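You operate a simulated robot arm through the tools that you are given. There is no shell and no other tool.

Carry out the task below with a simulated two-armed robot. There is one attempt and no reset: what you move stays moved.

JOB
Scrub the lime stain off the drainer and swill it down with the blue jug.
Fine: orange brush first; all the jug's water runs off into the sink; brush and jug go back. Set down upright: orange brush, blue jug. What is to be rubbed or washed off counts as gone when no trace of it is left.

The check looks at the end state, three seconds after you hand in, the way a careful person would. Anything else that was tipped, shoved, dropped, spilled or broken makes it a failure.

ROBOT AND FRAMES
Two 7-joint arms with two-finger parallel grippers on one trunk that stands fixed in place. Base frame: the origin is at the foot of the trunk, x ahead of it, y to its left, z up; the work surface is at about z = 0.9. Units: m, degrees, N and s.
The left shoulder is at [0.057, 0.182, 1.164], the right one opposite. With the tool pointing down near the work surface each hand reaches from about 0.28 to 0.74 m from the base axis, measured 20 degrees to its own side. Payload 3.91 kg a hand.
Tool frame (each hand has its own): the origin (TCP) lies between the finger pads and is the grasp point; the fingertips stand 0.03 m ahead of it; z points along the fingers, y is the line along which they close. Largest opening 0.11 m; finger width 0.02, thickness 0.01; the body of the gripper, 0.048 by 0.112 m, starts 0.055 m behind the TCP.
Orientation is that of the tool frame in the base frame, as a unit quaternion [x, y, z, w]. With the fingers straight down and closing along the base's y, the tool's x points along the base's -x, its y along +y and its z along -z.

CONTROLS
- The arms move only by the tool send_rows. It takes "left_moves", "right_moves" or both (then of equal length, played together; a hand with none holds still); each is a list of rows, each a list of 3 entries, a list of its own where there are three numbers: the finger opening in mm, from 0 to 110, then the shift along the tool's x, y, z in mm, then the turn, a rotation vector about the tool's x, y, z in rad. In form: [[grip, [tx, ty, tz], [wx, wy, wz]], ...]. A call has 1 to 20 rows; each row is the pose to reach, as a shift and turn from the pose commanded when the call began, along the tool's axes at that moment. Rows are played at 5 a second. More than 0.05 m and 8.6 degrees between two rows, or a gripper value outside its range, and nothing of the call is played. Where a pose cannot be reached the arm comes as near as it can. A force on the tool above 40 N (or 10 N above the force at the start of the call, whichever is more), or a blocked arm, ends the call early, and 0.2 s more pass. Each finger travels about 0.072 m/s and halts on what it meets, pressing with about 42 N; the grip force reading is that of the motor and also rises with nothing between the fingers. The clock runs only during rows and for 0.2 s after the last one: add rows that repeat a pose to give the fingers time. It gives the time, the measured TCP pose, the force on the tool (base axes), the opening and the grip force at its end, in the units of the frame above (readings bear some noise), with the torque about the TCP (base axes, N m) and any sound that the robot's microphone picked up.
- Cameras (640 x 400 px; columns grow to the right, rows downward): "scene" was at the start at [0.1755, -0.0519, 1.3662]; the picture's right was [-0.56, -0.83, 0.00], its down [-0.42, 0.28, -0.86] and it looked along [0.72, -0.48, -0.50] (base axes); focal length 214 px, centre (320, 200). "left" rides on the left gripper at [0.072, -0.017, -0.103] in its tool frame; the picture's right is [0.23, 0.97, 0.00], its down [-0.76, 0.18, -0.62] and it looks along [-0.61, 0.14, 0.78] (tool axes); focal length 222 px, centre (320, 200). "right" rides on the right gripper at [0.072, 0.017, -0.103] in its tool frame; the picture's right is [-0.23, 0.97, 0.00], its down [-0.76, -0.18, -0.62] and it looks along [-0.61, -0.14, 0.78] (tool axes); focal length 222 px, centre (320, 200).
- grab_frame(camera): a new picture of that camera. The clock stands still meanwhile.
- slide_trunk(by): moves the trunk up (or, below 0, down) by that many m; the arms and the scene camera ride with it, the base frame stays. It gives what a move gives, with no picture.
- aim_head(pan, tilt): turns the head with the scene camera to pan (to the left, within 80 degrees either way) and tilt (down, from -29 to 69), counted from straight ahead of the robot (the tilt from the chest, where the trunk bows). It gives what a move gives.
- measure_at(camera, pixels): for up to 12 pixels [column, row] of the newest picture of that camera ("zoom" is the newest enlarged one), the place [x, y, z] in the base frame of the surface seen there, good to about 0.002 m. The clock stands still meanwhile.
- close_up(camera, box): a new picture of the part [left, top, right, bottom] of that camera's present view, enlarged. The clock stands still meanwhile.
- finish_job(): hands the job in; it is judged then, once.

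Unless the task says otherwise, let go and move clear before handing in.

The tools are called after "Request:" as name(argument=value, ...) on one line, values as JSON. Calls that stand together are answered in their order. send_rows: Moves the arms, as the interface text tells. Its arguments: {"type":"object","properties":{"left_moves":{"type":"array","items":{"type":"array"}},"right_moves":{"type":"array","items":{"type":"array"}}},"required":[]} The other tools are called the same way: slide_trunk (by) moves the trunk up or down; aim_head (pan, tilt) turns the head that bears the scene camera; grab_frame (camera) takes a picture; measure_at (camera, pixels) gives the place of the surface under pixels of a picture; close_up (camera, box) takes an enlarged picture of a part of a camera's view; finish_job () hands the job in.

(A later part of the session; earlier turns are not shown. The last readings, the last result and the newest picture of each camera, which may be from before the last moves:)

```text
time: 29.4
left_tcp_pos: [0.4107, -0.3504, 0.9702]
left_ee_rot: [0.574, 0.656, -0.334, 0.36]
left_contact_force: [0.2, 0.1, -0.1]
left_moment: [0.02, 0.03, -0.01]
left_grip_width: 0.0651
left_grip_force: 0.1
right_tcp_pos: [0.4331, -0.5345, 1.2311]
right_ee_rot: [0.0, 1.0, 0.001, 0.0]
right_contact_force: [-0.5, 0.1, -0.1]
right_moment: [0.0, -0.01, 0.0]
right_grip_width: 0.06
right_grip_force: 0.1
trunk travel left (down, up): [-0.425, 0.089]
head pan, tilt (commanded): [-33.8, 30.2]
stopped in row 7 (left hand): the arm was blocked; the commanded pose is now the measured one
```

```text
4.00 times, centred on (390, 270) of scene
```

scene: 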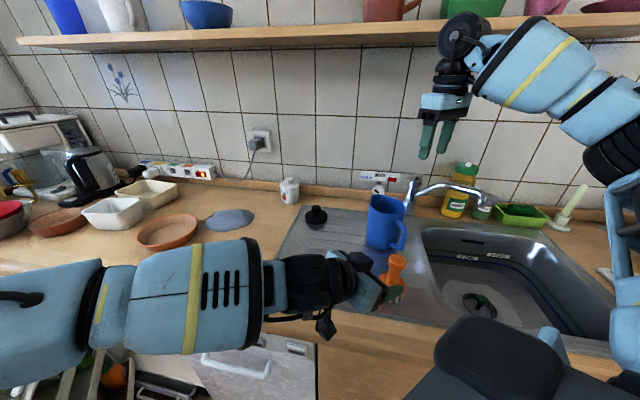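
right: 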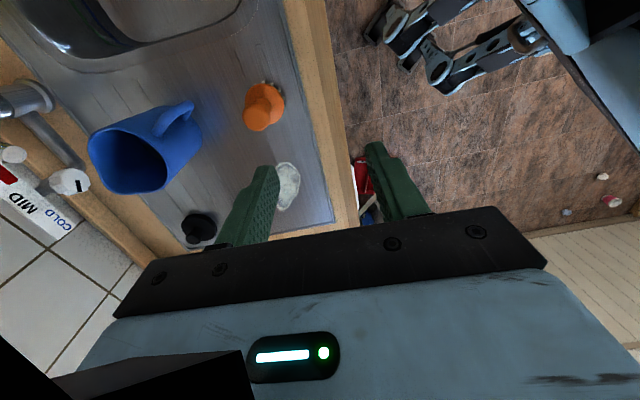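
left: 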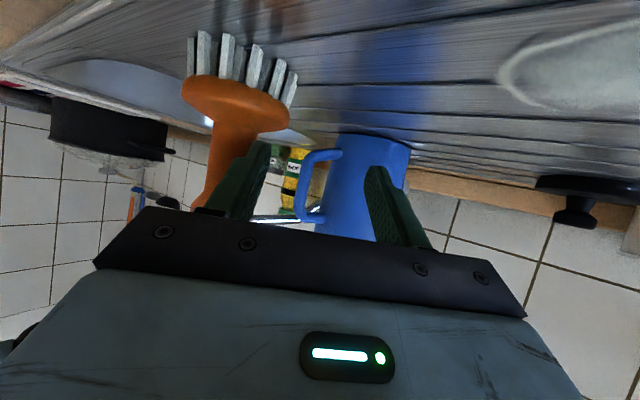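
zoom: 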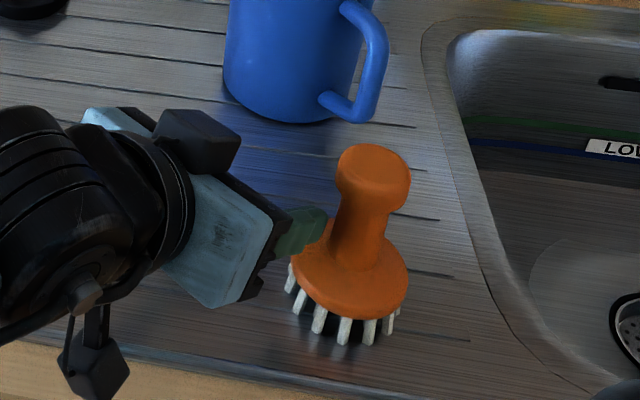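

The arm was deflected sideways to (0.411, -0.350) because it's blocked by the robot's own body. The brush still stands in place, with the left finger just beside its neck. I'll back the left hand straight out along its own axis, raise it and clear it to the left.

Request:
send_rows(left_moves=[[68, [0, 4, -12], [0, 0, 0]], [68, [0, 8, -30], [0, 0, 0]], [68, [0, 8, -55], [0, 0, 0]], [68, [0, 8, -80], [0, 0, 0]], [68, [0, 8, -110], [0, 0, 0]], [68, [-32, 7, -130], [0, 0, 0]], [68, [-64, 6, -149], [0, 0, 0]], [68, [-96, 5, -169], [0, 0, 0]], [68, [-128, 4, -188], [0, 0, 0]], [68, [-128, 4, -188], [0, 0, 0]]])

Request:
grab_frame(camera="scene")

```text
time: 31.6
left_tcp_pos: [0.405, -0.2578, 1.1793]
left_ee_rot: [0.576, 0.654, -0.335, 0.359]
left_contact_force: [0.0, 1.1, -0.2]
left_moment: [-0.04, 0.02, -0.01]
left_grip_width: 0.0681
left_grip_force: 0.0
right_tcp_pos: [0.433, -0.5358, 1.231]
right_ee_rot: [-0.001, 1.0, 0.0, 0.001]
right_contact_force: [-0.6, -0.4, -0.1]
right_moment: [0.03, -0.04, -0.01]
right_grip_width: 0.0599
right_grip_force: 0.0
trunk travel left (down, up): [-0.425, 0.089]
head pan, tilt (commanded): [-33.8, 30.2]
```

```text
taken
```

scene: 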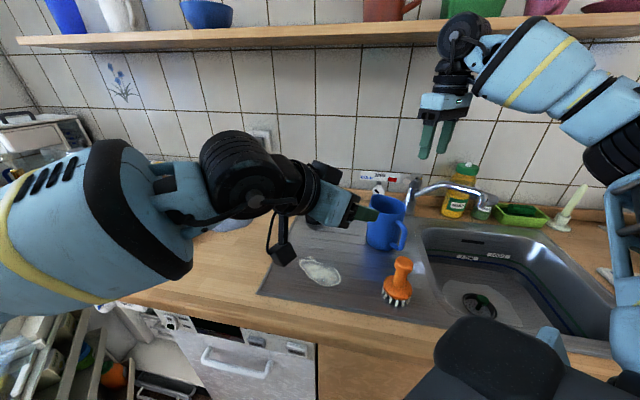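

The brush still stands but was pushed about 2 cm toward the sink (knob now at (402,262)), and I'll return it to its original place at the end. I'll clear the left arm fully to the left.

Request:
send_rows(left_moves=[[68, [12, 8, -20], [0, 0, 0]], [68, [25, 16, -41], [0, 0, 0]], [68, [37, 24, -62], [0, 0, 0]], [68, [50, 32, -83], [0, 0, 0]], [68, [62, 40, -104], [0, 0, 0]], [68, [75, 48, -125], [0, 0, 0]], [68, [87, 56, -145], [0, 0, 0]], [68, [100, 64, -166], [0, 0, 0]], [68, [100, 64, -166], [0, 0, 0]]])

Request:
grab_frame(camera="scene")

Request:
close_up(camera="scene", box=[360, 240, 440, 320])

```text
time: 33.6
left_tcp_pos: [0.4343, -0.1189, 1.1748]
left_ee_rot: [0.573, 0.655, -0.336, 0.361]
left_contact_force: [0.6, 1.0, -0.2]
left_moment: [0.0, 0.04, -0.02]
left_grip_width: 0.068
left_grip_force: 0.0
left hand out of reach, approached as far as the arm can: row 6, 7, 8, 9
right_tcp_pos: [0.4322, -0.535, 1.2308]
right_ee_rot: [0.0, 1.0, 0.0, 0.001]
right_contact_force: [0.4, 0.4, 0.5]
right_moment: [0.02, -0.01, 0.04]
right_grip_width: 0.0598
right_grip_force: 0.1
trunk travel left (down, up): [-0.425, 0.089]
head pan, tilt (commanded): [-33.8, 30.2]
```

```text
taken
```

scene: 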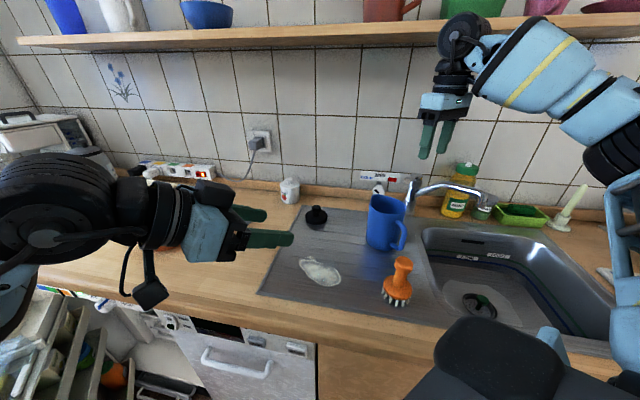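

```text
5.00 times, centred on (400, 280) of scene
```

zoom: 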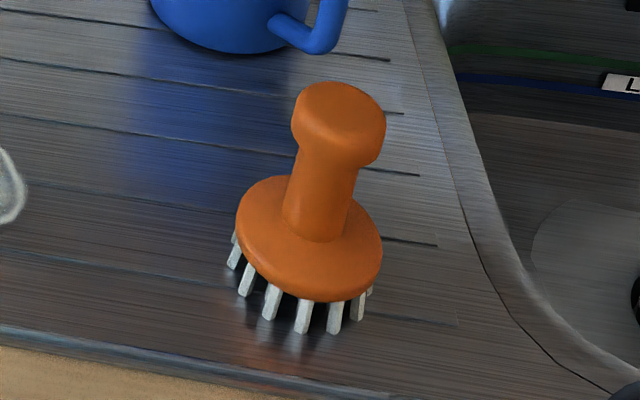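

The left hand at (0.434, -0.119, 1.175) is still close to where the right arm must work. I'll turn it back forward and shift it further left.

Request:
send_rows(left_moves=[[68, [5, 8, -14], [-0.107, -0.003, -0.065]], [68, [9, 17, -29], [-0.213, -0.006, -0.129]], [68, [14, 25, -43], [-0.32, -0.009, -0.194]], [68, [18, 33, -57], [-0.426, -0.012, -0.259]], [68, [23, 42, -72], [-0.533, -0.016, -0.323]], [68, [27, 50, -86], [-0.639, -0.019, -0.388]], [68, [32, 58, -100], [-0.746, -0.022, -0.453]], [68, [36, 67, -115], [-0.852, -0.025, -0.517]], [68, [41, 75, -129], [-0.959, -0.028, -0.582]], [68, [41, 75, -129], [-0.959, -0.028, -0.582]]])

Request:
grab_frame(camera="scene")

```text
time: 35.8
left_tcp_pos: [0.4946, 0.0213, 1.2032]
left_ee_rot: [0.137, 0.86, -0.092, 0.482]
left_contact_force: [-0.4, -0.1, -0.9]
left_moment: [0.01, -0.04, 0.0]
left_grip_width: 0.0678
left_grip_force: 0.1
right_tcp_pos: [0.4341, -0.5344, 1.2319]
right_ee_rot: [-0.001, 1.0, 0.0, 0.001]
right_contact_force: [0.7, 0.4, 0.9]
right_moment: [-0.01, -0.01, 0.0]
right_grip_width: 0.0598
right_grip_force: 0.2
trunk travel left (down, up): [-0.425, 0.089]
head pan, tilt (commanded): [-33.8, 30.2]
```

```text
taken
```

scene: 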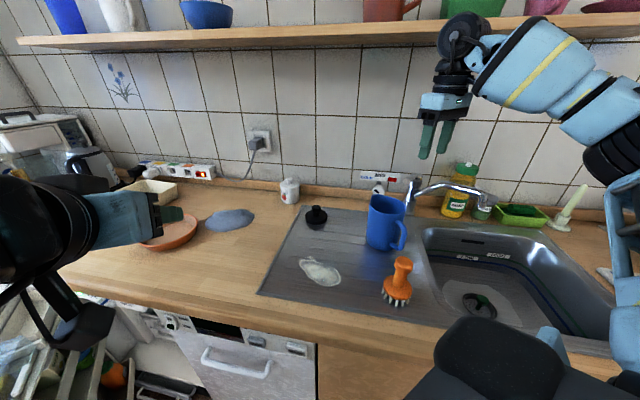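

The left arm is clear. Now I'll measure the brush's new place and the jug with fresh views.

Request:
close_up(camera="scene", box=[360, 240, 440, 320])

Request:
measure_at(camera="zoom", pixels=[[340, 110], [300, 115], [382, 140], [325, 190], [305, 190], [345, 205], [318, 230], [242, 230], [378, 255], [310, 285], [345, 95], [330, 160]])

Request:
grab_frame(camera="right")

```text
5.00 times, centred on (400, 280) of scene
```

zoom: 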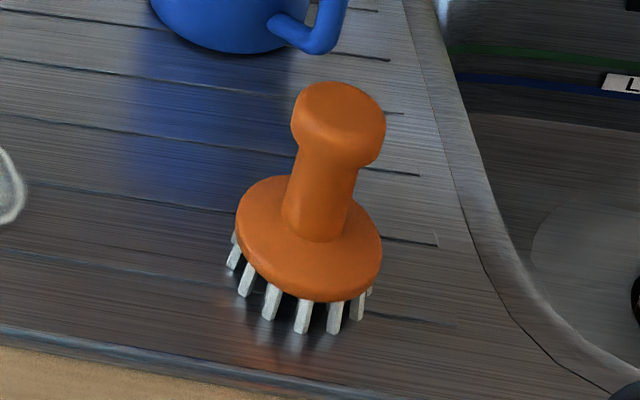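

```text
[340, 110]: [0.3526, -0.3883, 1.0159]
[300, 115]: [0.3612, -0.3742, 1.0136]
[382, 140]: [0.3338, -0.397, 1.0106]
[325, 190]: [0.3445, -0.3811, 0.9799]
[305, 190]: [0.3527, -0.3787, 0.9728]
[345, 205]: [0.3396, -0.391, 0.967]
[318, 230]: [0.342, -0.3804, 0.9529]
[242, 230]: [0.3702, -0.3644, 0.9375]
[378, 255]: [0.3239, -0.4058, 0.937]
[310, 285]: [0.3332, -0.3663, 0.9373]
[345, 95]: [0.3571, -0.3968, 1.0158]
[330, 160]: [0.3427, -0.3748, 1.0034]
```

```text
taken
```

right: 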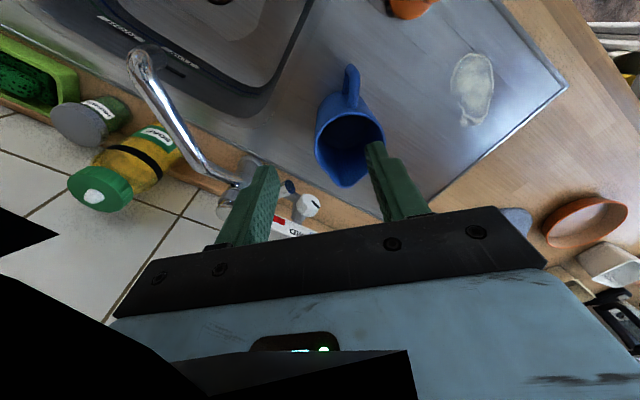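

The brush axis is now at (0.3505, -0.390). I'll use the right hand from above with its closing line along the drainer's length (yaw -45°) and slide the brush over the flat drainer without lifting it, with the tips reaching down to the disc.

Request:
send_rows(right_moves=[[80, [9, 16, 12], [0, 0, 0.087]], [80, [19, 32, 25], [0, 0, 0.174]], [80, [28, 48, 37], [0, 0, 0.262]], [80, [37, 64, 50], [0, 0, 0.349]], [80, [46, 80, 62], [0, 0, 0.436]], [80, [56, 96, 75], [0, 0, 0.524]], [80, [65, 112, 87], [0, 0, 0.611]], [80, [74, 128, 100], [0, 0, 0.698]], [80, [83.5, 144.5, 112], [0, 0, 0.785]], [80, [83.5, 144.5, 112], [0, 0, 0.785]]])

Request:
grab_frame(camera="right")

Request:
grab_frame(camera="scene")

```text
time: 38.0
left_tcp_pos: [0.4936, 0.0209, 1.2039]
left_ee_rot: [0.139, 0.86, -0.093, 0.483]
left_contact_force: [0.3, 0.2, -0.1]
left_moment: [0.01, 0.04, 0.0]
left_grip_width: 0.068
left_grip_force: 0.0
right_tcp_pos: [0.3477, -0.3911, 1.1192]
right_ee_rot: [0.382, 0.924, 0.001, 0.001]
right_contact_force: [0.1, 0.0, 0.3]
right_moment: [0.03, 0.04, 0.01]
right_grip_width: 0.0801
right_grip_force: 0.0
trunk travel left (down, up): [-0.425, 0.089]
head pan, tilt (commanded): [-33.8, 30.2]
```

```text
taken
```

right: 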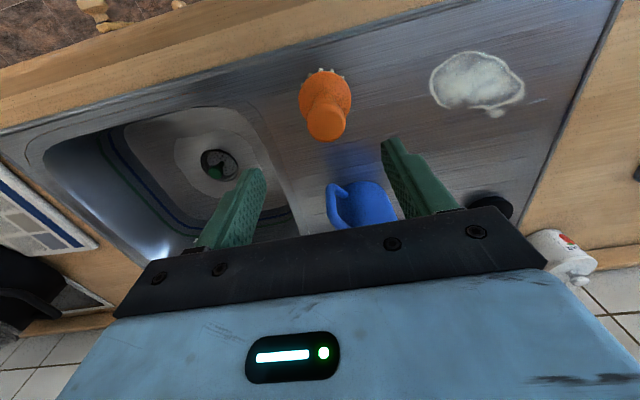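

```text
taken
```

scene: 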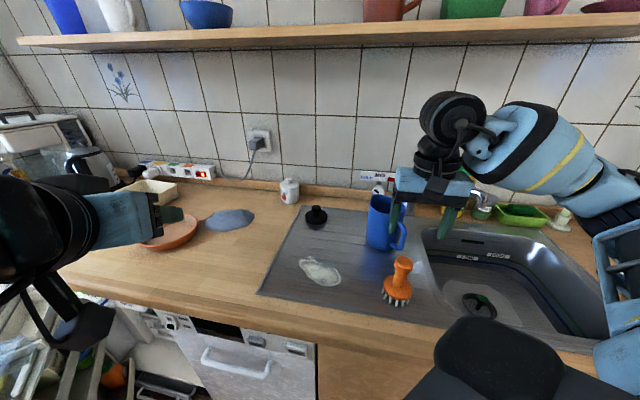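

The yaw is reached and the brush shows at (325,105) in the right view. I'll measure it from this camera for centring.

Request:
close_up(camera="right", box=[270, 50, 390, 160])

Request:
measure_at(camera="right", pixels=[[326, 122], [310, 124], [342, 122], [326, 136], [326, 108], [301, 95], [351, 95], [326, 72], [500, 60], [433, 85], [523, 90], [478, 105]])

```text
3.64 times, centred on (330, 105) of right
```

zoom: 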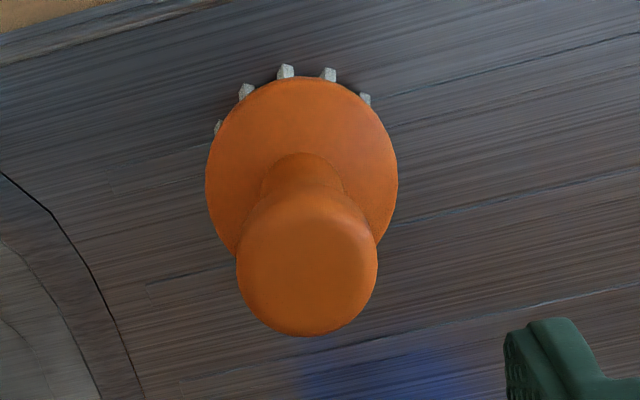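

```text
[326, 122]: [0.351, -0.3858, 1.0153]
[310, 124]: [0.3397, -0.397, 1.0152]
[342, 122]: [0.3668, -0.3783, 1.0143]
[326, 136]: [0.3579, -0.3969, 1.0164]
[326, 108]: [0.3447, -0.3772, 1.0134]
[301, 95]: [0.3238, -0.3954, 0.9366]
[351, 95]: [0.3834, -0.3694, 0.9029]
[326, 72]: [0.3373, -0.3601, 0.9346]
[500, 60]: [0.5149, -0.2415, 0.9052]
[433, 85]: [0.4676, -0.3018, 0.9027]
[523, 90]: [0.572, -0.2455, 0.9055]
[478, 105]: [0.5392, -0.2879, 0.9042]
```

The knob centre is (0.352, -0.3875), so I need a 5.6 mm shift along the tool's y. I'll descend to z≈0.978, with tips just above the disc and deeper than before.

Request:
send_rows(right_moves=[[80, [0, 5.6, 25], [0, 0, 0]], [80, [0, 5.6, 50], [0, 0, 0]], [80, [0, 5.6, 75], [0, 0, 0]], [80, [0, 5.6, 100], [0, 0, 0]], [80, [0, 5.6, 120], [0, 0, 0]], [80, [0, 5.6, 134], [0, 0, 0]], [80, [0, 5.6, 141], [0, 0, 0]], [80, [0, 5.6, 141], [0, 0, 0]]])

Request:
grab_frame(camera="right")

Request:
close_up(camera="scene", box=[350, 210, 450, 310])

```text
time: 39.8
left_tcp_pos: [0.4949, 0.022, 1.2034]
left_ee_rot: [0.139, 0.86, -0.094, 0.482]
left_contact_force: [-1.2, 0.5, -0.5]
left_moment: [0.03, 0.0, -0.01]
left_grip_width: 0.0679
left_grip_force: 0.0
right_tcp_pos: [0.3552, -0.3869, 0.9787]
right_ee_rot: [0.382, 0.924, 0.001, 0.0]
right_contact_force: [-0.4, 0.1, 1.0]
right_moment: [-0.04, -0.02, 0.0]
right_grip_width: 0.0798
right_grip_force: 0.0
trunk travel left (down, up): [-0.425, 0.089]
head pan, tilt (commanded): [-33.8, 30.2]
```

```text
taken
```

right: 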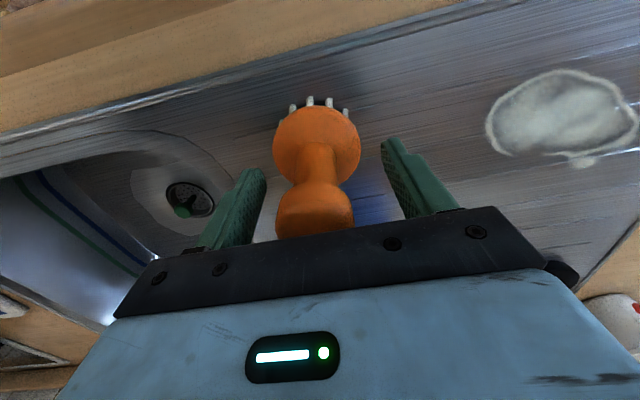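

```text
4.00 times, centred on (400, 260) of scene
```

zoom: 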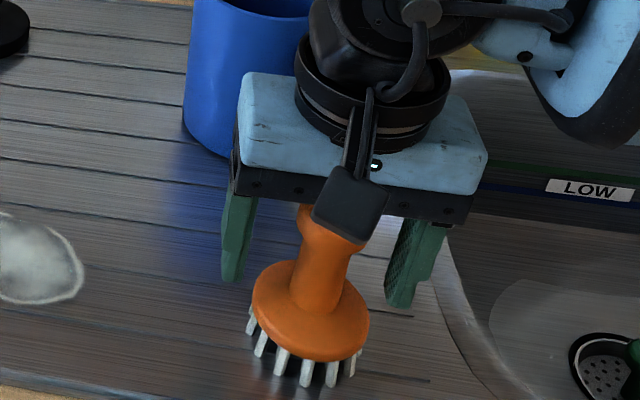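

The fingers straddle the brush cleanly with no contact. I'll close on it and then try a slow 8 mm lift to test whether this deeper hold grips.

Request:
send_rows(right_moves=[[60, [0, 0, 0], [0, 0, 0]], [45, [0, 0, 0], [0, 0, 0]], [30, [0, 0, 0], [0, 0, 0]], [15, [0, 0, 0], [0, 0, 0]], [10, [0, 0, 0], [0, 0, 0]], [10, [0, 0, 0], [0, 0, 0]], [10, [0, 0, 0], [0, 0, 0]]])

Request:
close_up(camera="scene", box=[350, 210, 450, 310])

```text
time: 41.4
left_tcp_pos: [0.4937, 0.0208, 1.2036]
left_ee_rot: [0.139, 0.86, -0.093, 0.482]
left_contact_force: [-0.1, 0.5, 0.1]
left_moment: [-0.04, 0.0, -0.01]
left_grip_width: 0.0678
left_grip_force: 0.0
right_tcp_pos: [0.3547, -0.3875, 0.98]
right_ee_rot: [0.383, 0.924, 0.001, 0.0]
right_contact_force: [-0.2, 0.1, 0.6]
right_moment: [0.02, 0.0, 0.0]
right_grip_width: 0.0362
right_grip_force: 41.8
trunk travel left (down, up): [-0.425, 0.089]
head pan, tilt (commanded): [-33.8, 30.2]
```

```text
4.00 times, centred on (400, 260) of scene
```

zoom: 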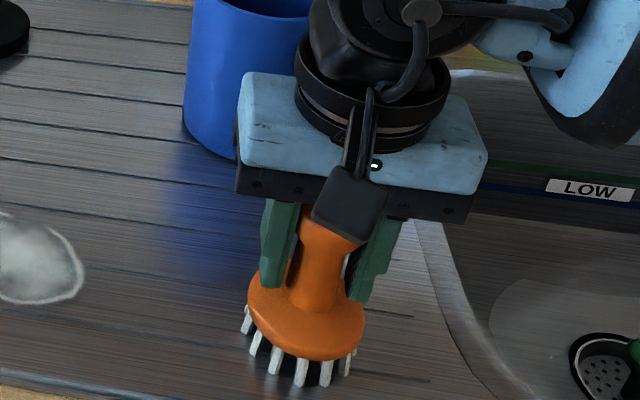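

Gripped again at 36 mm on the knob, with the tips just over the disc. Lifting slowly by 8 mm as a test.

Request:
send_rows(right_moves=[[10, [0, 0, -2], [0, 0, 0]], [10, [0, 0, -4], [0, 0, 0]], [10, [0, 0, -6], [0, 0, 0]], [10, [0, 0, -8], [0, 0, 0]], [10, [0, 0, -8], [0, 0, 0]], [10, [0, 0, -8], [0, 0, 0]]])

Request:
close_up(camera="scene", box=[350, 210, 450, 310])

Request:
grab_frame(camera="right")

```text
time: 42.8
left_tcp_pos: [0.4946, 0.0219, 1.2038]
left_ee_rot: [0.139, 0.86, -0.094, 0.482]
left_contact_force: [-0.5, -0.7, -0.4]
left_moment: [-0.04, 0.01, 0.0]
left_grip_width: 0.0676
left_grip_force: 0.2
right_tcp_pos: [0.3551, -0.3872, 0.9865]
right_ee_rot: [0.382, 0.924, 0.0, 0.0]
right_contact_force: [0.4, 0.1, 0.0]
right_moment: [0.0, 0.03, 0.02]
right_grip_width: 0.0362
right_grip_force: 42.0
trunk travel left (down, up): [-0.425, 0.089]
head pan, tilt (commanded): [-33.8, 30.2]
```

```text
4.00 times, centred on (400, 260) of scene
```

zoom: 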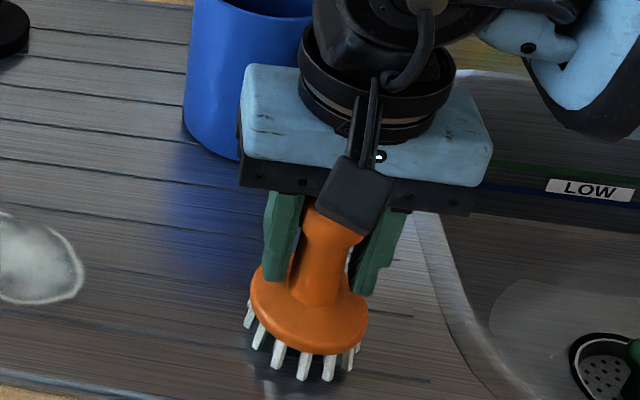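

```text
taken
```

right: 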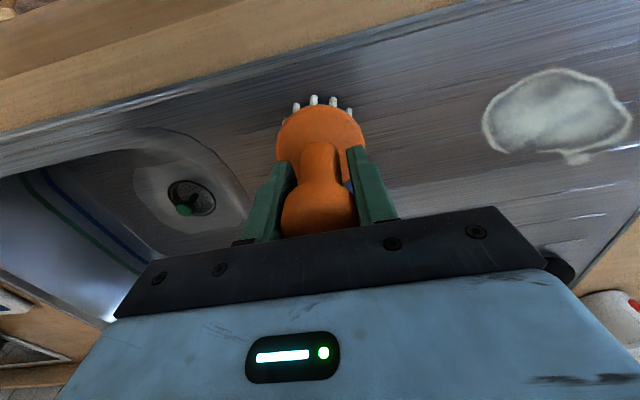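

The disc and fingers rose together in the picture, so this hold seems to be lifting. I'll go up another 15 mm slowly to confirm.

Request:
send_rows(right_moves=[[10, [0, 0, -3], [0, 0, 0]], [10, [0, 0, -6], [0, 0, 0]], [10, [0, 0, -9], [0, 0, 0]], [10, [0, 0, -12], [0, 0, 0]], [10, [0, 0, -15], [0, 0, 0]], [10, [0, 0, -15], [0, 0, 0]]])

Request:
close_up(camera="scene", box=[350, 210, 450, 310])

Request:
grab_frame(camera="right")

```text
time: 44.2
left_tcp_pos: [0.4948, 0.0211, 1.2044]
left_ee_rot: [0.138, 0.86, -0.093, 0.482]
left_contact_force: [-0.3, 0.0, -0.3]
left_moment: [0.02, 0.01, 0.05]
left_grip_width: 0.0682
left_grip_force: 0.0
right_tcp_pos: [0.3537, -0.3859, 1.0009]
right_ee_rot: [0.381, 0.924, 0.0, 0.0]
right_contact_force: [0.0, -0.7, -1.2]
right_moment: [0.02, -0.02, 0.02]
right_grip_width: 0.0362
right_grip_force: 41.8
trunk travel left (down, up): [-0.425, 0.089]
head pan, tilt (commanded): [-33.8, 30.2]
```

```text
4.00 times, centred on (400, 260) of scene
```

zoom: 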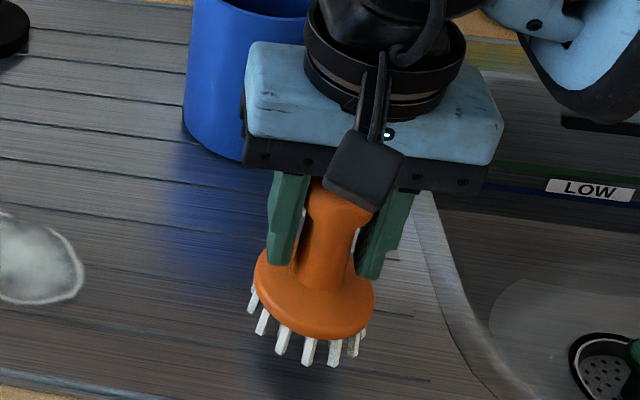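

```text
taken
```

right: 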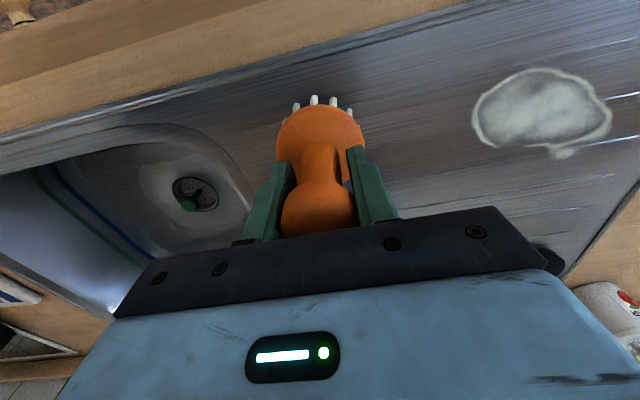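

The brush is held and lifted about 22 mm clear of the drainer. I'll map the stain's outline from this view before scrubbing.

Request:
measure_at(camera="right", pixels=[[474, 108], [484, 90], [505, 75], [540, 68], [580, 75], [600, 95], [612, 118], [600, 138], [575, 148], [560, 158], [530, 146], [490, 142]])

```text
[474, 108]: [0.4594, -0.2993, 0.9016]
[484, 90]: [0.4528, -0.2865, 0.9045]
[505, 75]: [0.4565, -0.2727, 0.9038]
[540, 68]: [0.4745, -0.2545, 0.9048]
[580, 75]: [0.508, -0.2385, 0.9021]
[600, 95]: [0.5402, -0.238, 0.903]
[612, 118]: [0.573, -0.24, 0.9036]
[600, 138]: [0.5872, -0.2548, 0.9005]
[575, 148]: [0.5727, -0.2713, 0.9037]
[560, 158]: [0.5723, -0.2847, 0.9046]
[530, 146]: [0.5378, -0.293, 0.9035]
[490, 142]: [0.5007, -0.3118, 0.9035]
```

The stain spans u≈0.068–0.195 and v≈0.052–0.143 in drainer coordinates (u toward the sink, v toward the wall), aligned with my tool axes. I'll carry the brush over its centre, just above the surface.

Request:
send_rows(right_moves=[[10, [-6, 28, -3], [0, 0, 0]], [10, [-11, 56, -3], [0, 0, 0]], [10, [-17, 84, -3], [0, 0, 0]], [10, [-23, 112, -3], [0, 0, 0]], [10, [-29, 140, -3], [0, 0, 0]], [10, [-34, 168, -3], [0, 0, 0]], [10, [-40, 196, -3], [0, 0, 0]], [10, [-40, 196, 5], [0, 0, 0]], [10, [-40, 196, 12], [0, 0, 0]], [10, [-40, 196, 12], [0, 0, 0]]])

Request:
close_up(camera="scene", box=[250, 200, 400, 320])

Request:
grab_frame(camera="right")

```text
time: 46.4
left_tcp_pos: [0.4941, 0.0202, 1.2052]
left_ee_rot: [0.139, 0.86, -0.094, 0.482]
left_contact_force: [0.3, -0.2, 0.2]
left_moment: [0.01, -0.01, -0.01]
left_grip_width: 0.0681
left_grip_force: 0.0
right_tcp_pos: [0.5202, -0.274, 0.9915]
right_ee_rot: [0.382, 0.924, 0.0, 0.0]
right_contact_force: [-0.3, 0.2, -0.5]
right_moment: [0.04, -0.03, 0.03]
right_grip_width: 0.036
right_grip_force: 41.9
trunk travel left (down, up): [-0.425, 0.089]
head pan, tilt (commanded): [-33.8, 30.2]
```

```text
3.33 times, centred on (325, 260) of scene
```

zoom: 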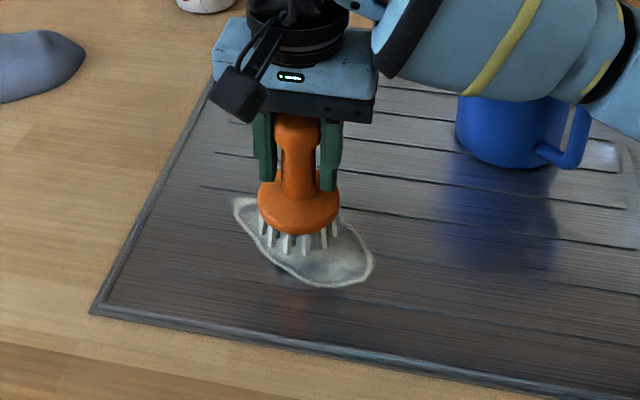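

```text
taken
```

right: 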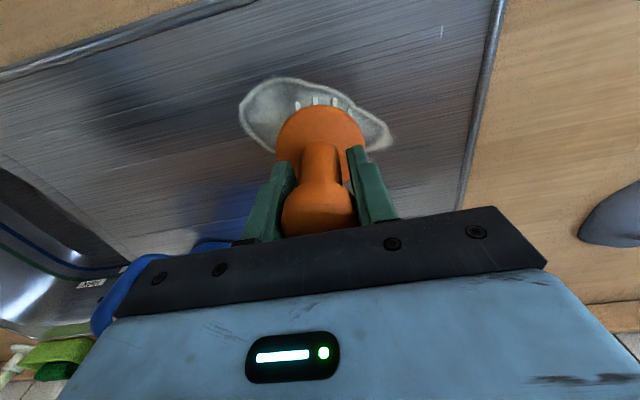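

The brush hovers about 11 mm above the stain centre. I'll check the forearm's clearance over the jug and press down in small steps while watching the force.

Request:
measure_at(camera="zoom", pixels=[[480, 90], [560, 95], [600, 110], [500, 40]])

Request:
send_rows(right_moves=[[10, [0, 0, 5], [0, 0, 0]], [10, [0, 0, 9], [0, 0, 0]], [10, [0, 0, 12], [0, 0, 0]], [10, [0, 0, 13], [0, 0, 0]], [10, [0, 0, 14], [0, 0, 0]], [10, [0, 0, 14], [0, 0, 0]]])

```text
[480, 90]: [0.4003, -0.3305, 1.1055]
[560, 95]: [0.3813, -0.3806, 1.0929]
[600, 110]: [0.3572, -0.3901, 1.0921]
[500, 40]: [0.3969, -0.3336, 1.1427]
```

```text
time: 47.8
left_tcp_pos: [0.4931, 0.0221, 1.2057]
left_ee_rot: [0.138, 0.86, -0.094, 0.482]
left_contact_force: [0.1, 0.4, 1.1]
left_moment: [0.01, 0.01, -0.01]
left_grip_width: 0.0677
left_grip_force: 0.1
right_tcp_pos: [0.5205, -0.275, 0.9797]
right_ee_rot: [0.383, 0.924, 0.002, 0.004]
right_contact_force: [5.1, -1.1, 29.7]
right_moment: [-0.24, 0.29, 0.14]
right_grip_width: 0.0357
right_grip_force: 42.7
trunk travel left (down, up): [-0.425, 0.089]
head pan, tilt (commanded): [-33.8, 30.2]
```

Contact comes at TCP z≈0.980, and 2 mm of extra command gives 30 N. I'll ease off 1 mm and scrub in a raster over the whole stain.

Request:
send_rows(right_moves=[[10, [20, -35, -1], [0, 0, 0]], [10, [40, -70, -1], [0, 0, 0]], [10, [40, -35, -1], [0, 0, 0]], [10, [40, 0, -1], [0, 0, 0]], [10, [40, 30, -1], [0, 0, 0]], [10, [25, 50, -1], [0, 0, 0]], [10, [22, 15, -1], [0, 0, 0]], [10, [22, -20, -1], [0, 0, 0]], [10, [22, -55, -1], [0, 0, 0]], [10, [10, -70, -1], [0, 0, 0]], [10, [5, -35, -1], [0, 0, 0]], [10, [5, 0, -1], [0, 0, 0]], [10, [5, 35, -1], [0, 0, 0]], [10, [0, 65, -1], [0, 0, 0]], [10, [-15, 55, -1], [0, 0, 0]], [10, [-15, 20, -1], [0, 0, 0]], [10, [-15, -15, -1], [0, 0, 0]], [10, [-10, -50, -1], [0, 0, 0]], [10, [-30, -20, -1], [0, 0, 0]], [10, [-35, 15, -1], [0, 0, 0]]])

Request:
close_up(camera="scene", box=[250, 200, 400, 320])

Request:
grab_frame(camera="right")

```text
time: 52.0
left_tcp_pos: [0.4931, 0.0214, 1.2039]
left_ee_rot: [0.138, 0.86, -0.094, 0.483]
left_contact_force: [0.0, 0.6, 1.0]
left_moment: [0.01, -0.06, -0.01]
left_grip_width: 0.068
left_grip_force: 0.0
right_tcp_pos: [0.5549, -0.2926, 0.9784]
right_ee_rot: [0.383, 0.924, 0.002, 0.0]
right_contact_force: [-2.0, -0.4, 4.5]
right_moment: [0.07, 0.03, -0.03]
right_grip_width: 0.0358
right_grip_force: 41.7
trunk travel left (down, up): [-0.425, 0.089]
head pan, tilt (commanded): [-33.8, 30.2]
```

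```text
3.33 times, centred on (325, 260) of scene
```

zoom: 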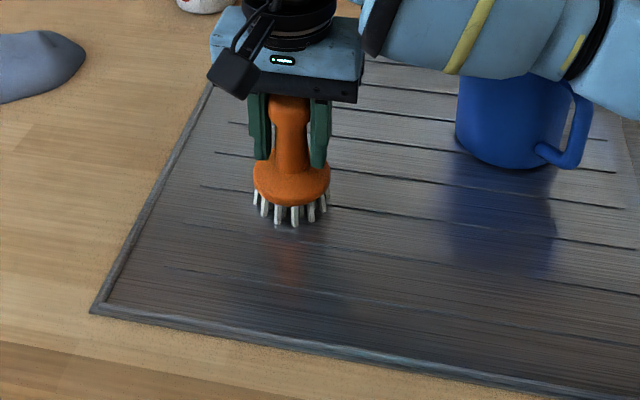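

```text
taken
```

right: 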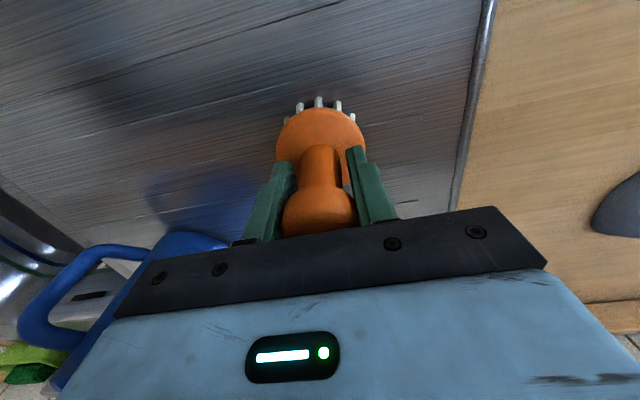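

The stain is no longer visible in the zoom where the brush passed. I'll make a second pass with overlap around the outline and the tail (u 0.07–0.10, v≈0.14) so no trace remains.

Request:
send_rows(right_moves=[[10, [-4, 33, 0.5], [0, 0, 0]], [10, [1, 53, 0.5], [0, 0, 0]], [10, [-14, 53, 0.5], [0, 0, 0]], [10, [-14, 18, 0.5], [0, 0, 0]], [10, [-4, -12, 0.5], [0, 0, 0]], [10, [6, 18, 0.5], [0, 0, 0]], [10, [16, 53, 0.5], [0, 0, 0]], [10, [31, 53, 0.5], [0, 0, 0]], [10, [51, 33, 0.5], [0, 0, 0]], [10, [71, 13, 0.5], [0, 0, 0]], [10, [78, -22, 0.5], [0, 0, 0]], [10, [78, -57, 0.5], [0, 0, 0]], [10, [72, -82, 0.5], [0, 0, 0]], [10, [51, -87, 0.5], [0, 0, 0]], [10, [31, -72, 0.5], [0, 0, 0]], [10, [16, -42, 0.5], [0, 0, 0]], [10, [26, -12, 0.5], [0, 0, 0]], [10, [56, -12, 0.5], [0, 0, 0]], [10, [66, -42, 0.5], [0, 0, 0]], [10, [46, -32, 0.5], [0, 0, 0]]])

Request:
close_up(camera="scene", box=[250, 200, 400, 320])

Request:
grab_frame(camera="right")

```text
time: 56.2
left_tcp_pos: [0.4927, 0.0224, 1.2047]
left_ee_rot: [0.139, 0.859, -0.094, 0.483]
left_contact_force: [0.3, -0.3, -0.3]
left_moment: [-0.02, -0.02, 0.03]
left_grip_width: 0.0676
left_grip_force: 0.2
right_tcp_pos: [0.4999, -0.281, 0.9775]
right_ee_rot: [0.382, 0.924, 0.0, 0.0]
right_contact_force: [-7.5, 1.9, 22.1]
right_moment: [0.22, 0.3, 0.08]
right_grip_width: 0.0353
right_grip_force: 41.9
trunk travel left (down, up): [-0.425, 0.089]
head pan, tilt (commanded): [-33.8, 30.2]
```

```text
3.33 times, centred on (325, 260) of scene
```

zoom: 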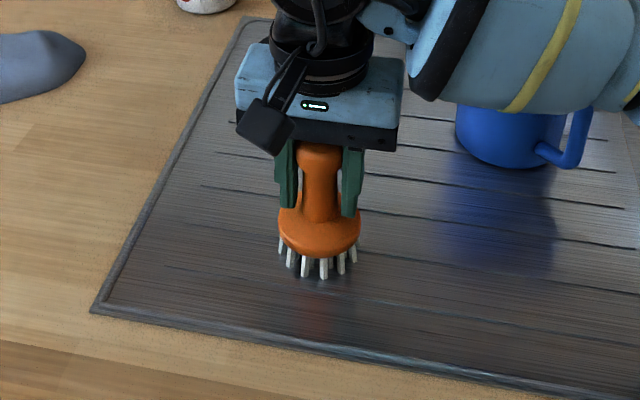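

```text
taken
```

right: 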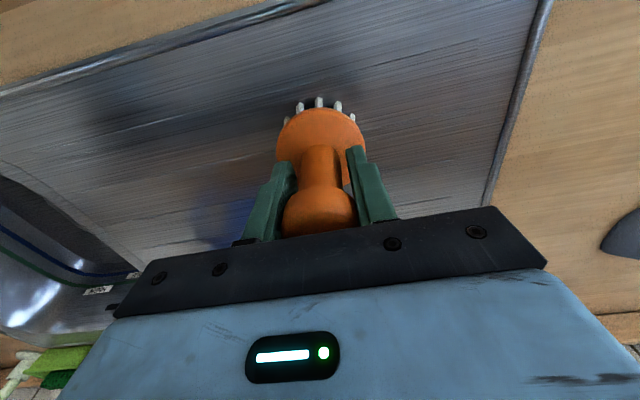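

Both views show clean steel where the stain was. I'll lift the brush 25 mm, move it aside toward its original place at (0.365, -0.392), and check the bare area.

Request:
send_rows(right_moves=[[10, [0, 0, -8], [0, 0, 0]], [10, [0, 0, -16], [0, 0, 0]], [10, [0, 0, -25], [0, 0, 0]], [10, [3, -29, -25], [0, 0, 0]], [10, [6, -58, -25], [0, 0, 0]], [10, [8, -87, -25], [0, 0, 0]], [10, [11, -116, -25], [0, 0, 0]], [10, [14, -145, -25], [0, 0, 0]], [10, [16.5, -173.5, -25], [0, 0, 0]], [10, [16.5, -173.5, -25], [0, 0, 0]]])

Request:
close_up(camera="scene", box=[250, 200, 400, 320])

Request:
grab_frame(camera="right")

Request:
close_up(camera="scene", box=[350, 210, 450, 310])

```text
time: 58.4
left_tcp_pos: [0.4952, 0.0214, 1.2049]
left_ee_rot: [0.139, 0.86, -0.095, 0.481]
left_contact_force: [0.2, 0.4, -0.3]
left_moment: [-0.01, -0.01, -0.02]
left_grip_width: 0.0679
left_grip_force: 0.0
right_tcp_pos: [0.3644, -0.3906, 1.0035]
right_ee_rot: [0.382, 0.924, 0.001, 0.0]
right_contact_force: [-0.1, -0.6, -0.6]
right_moment: [-0.02, -0.03, 0.0]
right_grip_width: 0.0355
right_grip_force: 42.5
trunk travel left (down, up): [-0.425, 0.089]
head pan, tilt (commanded): [-33.8, 30.2]
```

```text
3.33 times, centred on (325, 260) of scene
```

zoom: 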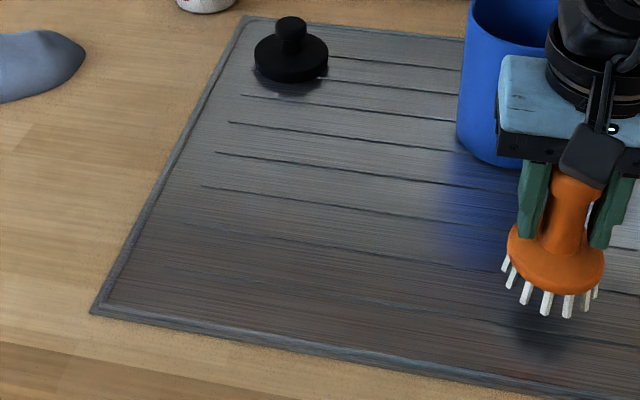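

```text
taken
```

right: 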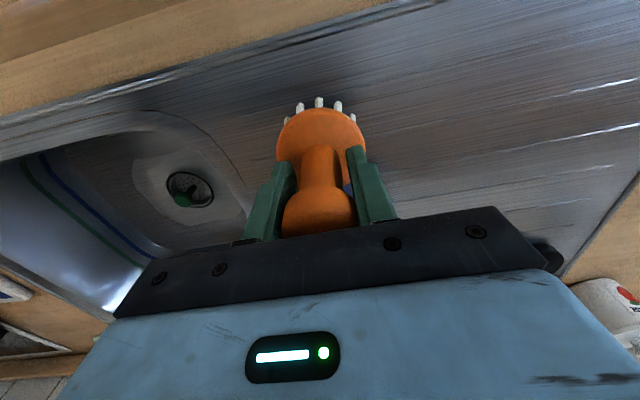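

```text
4.00 times, centred on (400, 260) of scene
```

zoom: 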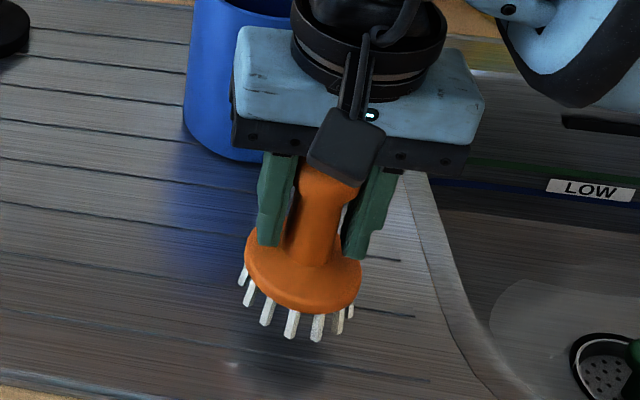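

The stain area is bare in the zoom, so the scrubbing is done. I'll lower the brush at its original place until it touches.

Request:
send_rows(right_moves=[[10, [0, 0, 8], [0, 0, 0]], [10, [0, 0, 16], [0, 0, 0]], [10, [0, 0, 21], [0, 0, 0]], [10, [0, 0, 23], [0, 0, 0]], [10, [0, 0, 24], [0, 0, 0]], [10, [0, 0, 24], [0, 0, 0]]])

Request:
close_up(camera="scene", box=[350, 210, 450, 310])

```text
time: 59.8
left_tcp_pos: [0.4938, 0.0215, 1.2053]
left_ee_rot: [0.138, 0.86, -0.094, 0.482]
left_contact_force: [0.5, 0.7, 0.3]
left_moment: [-0.01, -0.03, 0.0]
left_grip_width: 0.0681
left_grip_force: 0.1
right_tcp_pos: [0.3643, -0.3911, 0.9783]
right_ee_rot: [0.381, 0.924, 0.0, 0.001]
right_contact_force: [-0.5, -0.4, 12.0]
right_moment: [-0.1, 0.21, 0.07]
right_grip_width: 0.0355
right_grip_force: 42.0
trunk travel left (down, up): [-0.425, 0.089]
head pan, tilt (commanded): [-33.8, 30.2]
```

```text
4.00 times, centred on (400, 260) of scene
```

zoom: 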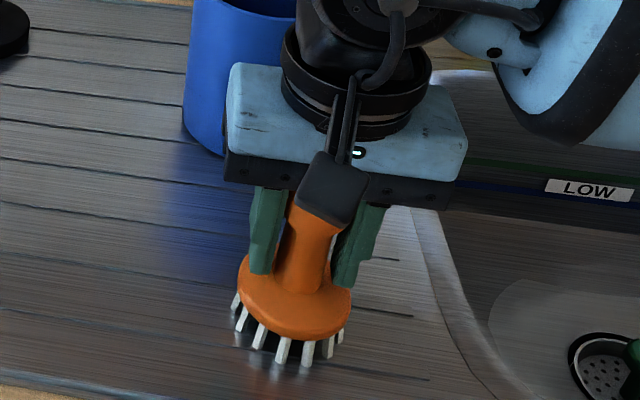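

The bristles are resting on the drainer (12 N up). I'll relieve 1 mm, open the fingers slowly, then rise straight up.

Request:
send_rows(right_moves=[[10, [0, 0, -1], [0, 0, 0]], [34, [0, 0, -1], [0, 0, 0]], [42, [0, 0, -1], [0, 0, 0]], [60, [0, 0, -1], [0, 0, 0]], [80, [0, 0, -1], [0, 0, 0]], [80, [0, 0, -1], [0, 0, 0]], [80, [0, 0, -20], [0, 0, 0]], [80, [0, 0, -50], [0, 0, 0]], [80, [0, 0, -85], [0, 0, 0]], [80, [0, 0, -120], [0, 0, 0]], [80, [0, 0, -160], [0, 0, 0]], [80, [0, 0, -160], [0, 0, 0]]])

Request:
grab_frame(camera="scene")

Request:
grab_frame(camera="right")

```text
time: 62.4
left_tcp_pos: [0.4929, 0.0222, 1.2051]
left_ee_rot: [0.138, 0.86, -0.093, 0.483]
left_contact_force: [-0.7, 0.7, -0.1]
left_moment: [0.01, -0.02, 0.03]
left_grip_width: 0.0681
left_grip_force: 0.1
right_tcp_pos: [0.368, -0.392, 1.1405]
right_ee_rot: [0.382, 0.924, 0.0, -0.001]
right_contact_force: [-0.1, 0.0, -0.5]
right_moment: [0.0, -0.03, 0.03]
right_grip_width: 0.0802
right_grip_force: 0.1
trunk travel left (down, up): [-0.425, 0.089]
head pan, tilt (commanded): [-33.8, 30.2]
```

```text
taken
```

scene: 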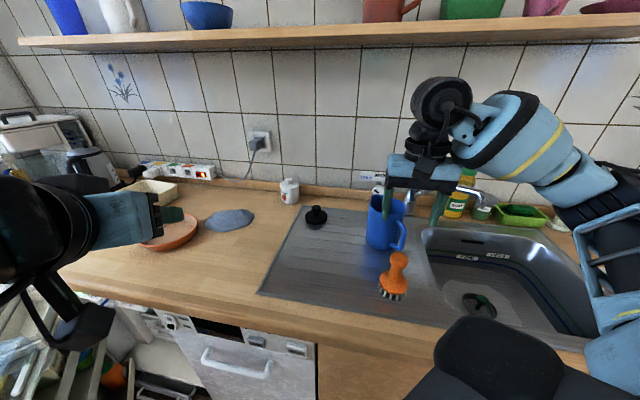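

```text
taken
```

right: 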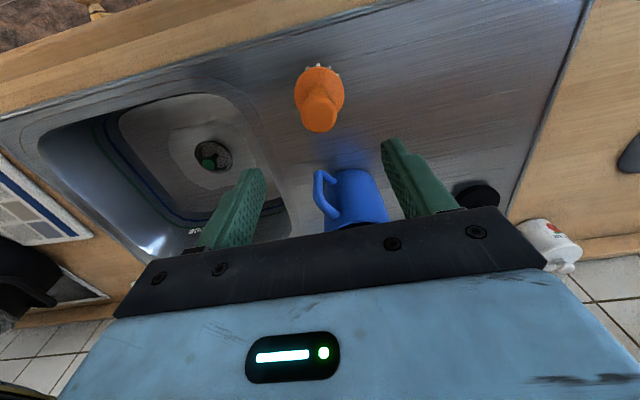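

The brush stands upright at its place and the drainer is bare steel. For the jug I plan a top-down body grip and then a tilt over its spout, so first I'll rehearse the pour motion empty-handed above the drainer to see if the arm can do it.

Request:
send_rows(right_moves=[[80, [2, 30, 2], [0, 0, 0.107]], [80, [3, 60, 4], [0, 0, 0.213]], [80, [5, 90, 7], [0, 0, 0.32]], [80, [7, 120, 9], [0, 0, 0.427]], [80, [9, 150, 11], [0, 0, 0.533]], [80, [10, 180, 13], [0, 0, 0.64]], [80, [12, 210, 16], [0, 0, 0.747]], [80, [14, 240, 18], [0, 0, 0.853]], [80, [15.5, 270, 20], [0, 0, 0.96]], [80, [15.5, 270, 20], [0, 0, 0.96]]])

Request:
grab_frame(camera="scene")

```text
time: 64.6
left_tcp_pos: [0.495, 0.021, 1.2051]
left_ee_rot: [0.14, 0.859, -0.094, 0.483]
left_contact_force: [0.4, -0.2, -0.7]
left_moment: [0.01, 0.01, 0.0]
left_grip_width: 0.0681
left_grip_force: 0.0
right_tcp_pos: [0.5449, -0.188, 1.1156]
right_ee_rot: [0.766, 0.643, 0.001, 0.001]
right_contact_force: [-0.3, -0.8, 0.3]
right_moment: [0.01, -0.03, -0.04]
right_grip_width: 0.08
right_grip_force: 0.0
trunk travel left (down, up): [-0.425, 0.089]
head pan, tilt (commanded): [-33.8, 30.2]
```

```text
taken
```

scene: 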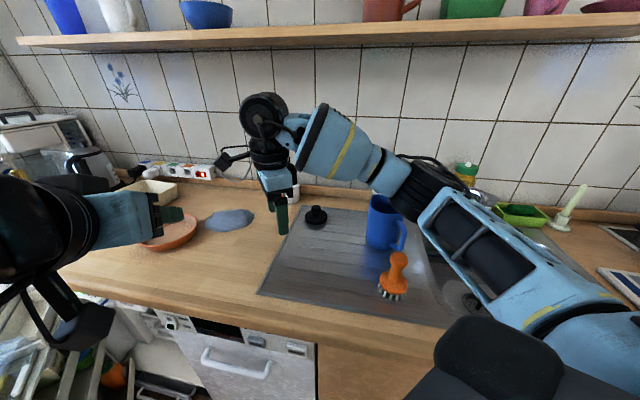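

Yaw -100° is reached over the drainer. I'll check the arm's height near the jug and tap, then rehearse the tilt.

Request:
measure_at(camera="scene", pixels=[[415, 185], [440, 200], [400, 180], [425, 215], [480, 240], [480, 195], [350, 150], [380, 175]])

Request:
send_rows(right_moves=[[80, [0, 0, 0], [0, 0.12, 0]], [80, [0, 0, 0], [0, 0.24, 0]], [80, [0, 0, 0], [0, 0.36, 0]], [80, [0, 0, 0], [0, 0.48, 0]], [80, [0, 0, 0], [0, 0.6, 0]], [80, [0, 0, 0], [0, 0.72, 0]], [80, [0, 0, 0], [0, 0.84, 0]], [80, [0, 0, 0], [0, 0.84, 0]]])

Request:
grab_frame(camera="scene")

```text
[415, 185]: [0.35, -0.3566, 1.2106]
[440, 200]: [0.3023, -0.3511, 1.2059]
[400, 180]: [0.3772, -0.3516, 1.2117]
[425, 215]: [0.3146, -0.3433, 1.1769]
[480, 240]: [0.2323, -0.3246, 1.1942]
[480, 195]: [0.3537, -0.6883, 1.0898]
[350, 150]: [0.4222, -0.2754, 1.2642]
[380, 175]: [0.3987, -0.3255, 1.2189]
```

```text
time: 66.4
left_tcp_pos: [0.4943, 0.0211, 1.2035]
left_ee_rot: [0.139, 0.86, -0.094, 0.483]
left_contact_force: [-0.6, 0.4, -0.8]
left_moment: [0.02, -0.01, -0.01]
left_grip_width: 0.0679
left_grip_force: 0.0
right_tcp_pos: [0.5466, -0.189, 1.1173]
right_ee_rot: [0.698, 0.588, 0.313, -0.262]
right_contact_force: [-0.4, 0.3, -0.7]
right_moment: [-0.02, 0.0, 0.0]
right_grip_width: 0.0803
right_grip_force: 0.1
trunk travel left (down, up): [-0.425, 0.089]
head pan, tilt (commanded): [-33.8, 30.2]
```

```text
taken
```

scene: 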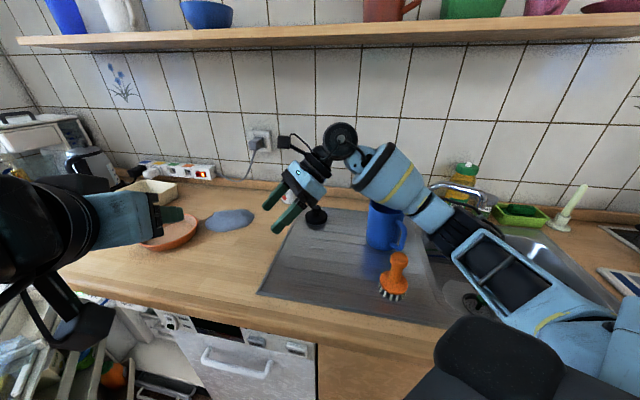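

The tilt follows well at 48° with the TCP unchanged. I'll check the arm's clearance again and continue to about 100°.

Request:
measure_at(camera="scene", pixels=[[430, 210], [440, 235], [415, 210], [450, 225], [400, 195], [480, 260], [450, 250]])

Request:
send_rows(right_moves=[[80, [0, 0, 0], [0, 0.12, 0]], [80, [0, 0, 0], [0, 0.24, 0]], [80, [0, 0, 0], [0, 0.36, 0]], [80, [0, 0, 0], [0, 0.48, 0]], [80, [0, 0, 0], [0, 0.6, 0]], [80, [0, 0, 0], [0, 0.72, 0]], [80, [0, 0, 0], [0, 0.84, 0]], [80, [0, 0, 0], [0, 0.96, 0]], [80, [0, 0, 0], [0, 0.96, 0]]])

Request:
grab_frame(camera="scene")

```text
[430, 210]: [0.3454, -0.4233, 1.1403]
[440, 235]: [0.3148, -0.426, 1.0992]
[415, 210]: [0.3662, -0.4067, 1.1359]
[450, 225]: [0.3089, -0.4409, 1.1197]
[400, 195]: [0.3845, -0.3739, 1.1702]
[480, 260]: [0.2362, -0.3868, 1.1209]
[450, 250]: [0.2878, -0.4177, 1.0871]
```

```text
time: 68.6
left_tcp_pos: [0.4942, 0.0297, 1.2007]
left_ee_rot: [0.137, 0.86, -0.097, 0.482]
left_contact_force: [0.5, -0.3, -0.5]
left_moment: [0.04, 0.0, 0.03]
left_grip_width: 0.068
left_grip_force: 0.1
right_tcp_pos: [0.548, -0.2062, 1.1424]
right_ee_rot: [0.481, 0.423, 0.612, -0.464]
right_contact_force: [0.5, 0.7, 0.2]
right_moment: [0.06, -0.03, 0.01]
right_grip_width: 0.08
right_grip_force: 0.1
trunk travel left (down, up): [-0.425, 0.089]
head pan, tilt (commanded): [-33.8, 30.2]
stopped in row 9 (right hand): the arm was blocked; the commanded pose is now the measured one
```

```text
taken
```

scene: 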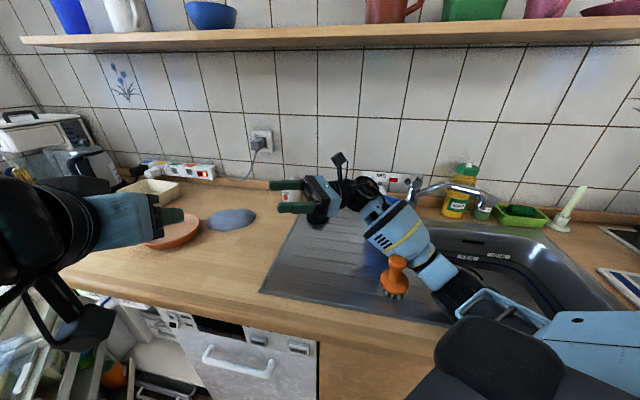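

The tilt got to about 104° but the arm then reported "blocked" and the view shifted slightly. The forearm at (420,250) looks very near the brush, so I'll inspect before doing anything else.

Request:
close_up(camera="scene", box=[340, 180, 500, 320])

Request:
measure_at(camera="scene", pixels=[[397, 262], [393, 280], [410, 255], [430, 265], [440, 280], [460, 300], [440, 300], [400, 240], [500, 310]])

```text
2.86 times, centred on (420, 250) of scene
```

zoom: 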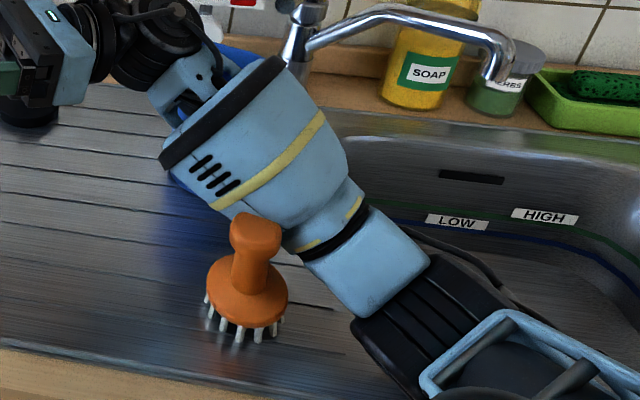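

```text
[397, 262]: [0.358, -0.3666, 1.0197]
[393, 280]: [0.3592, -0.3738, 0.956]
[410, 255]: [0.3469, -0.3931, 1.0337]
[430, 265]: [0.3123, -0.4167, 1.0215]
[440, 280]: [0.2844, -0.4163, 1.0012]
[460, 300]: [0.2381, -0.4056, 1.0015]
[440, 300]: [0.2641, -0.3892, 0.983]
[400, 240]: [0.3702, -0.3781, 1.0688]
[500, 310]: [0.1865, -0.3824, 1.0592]
```

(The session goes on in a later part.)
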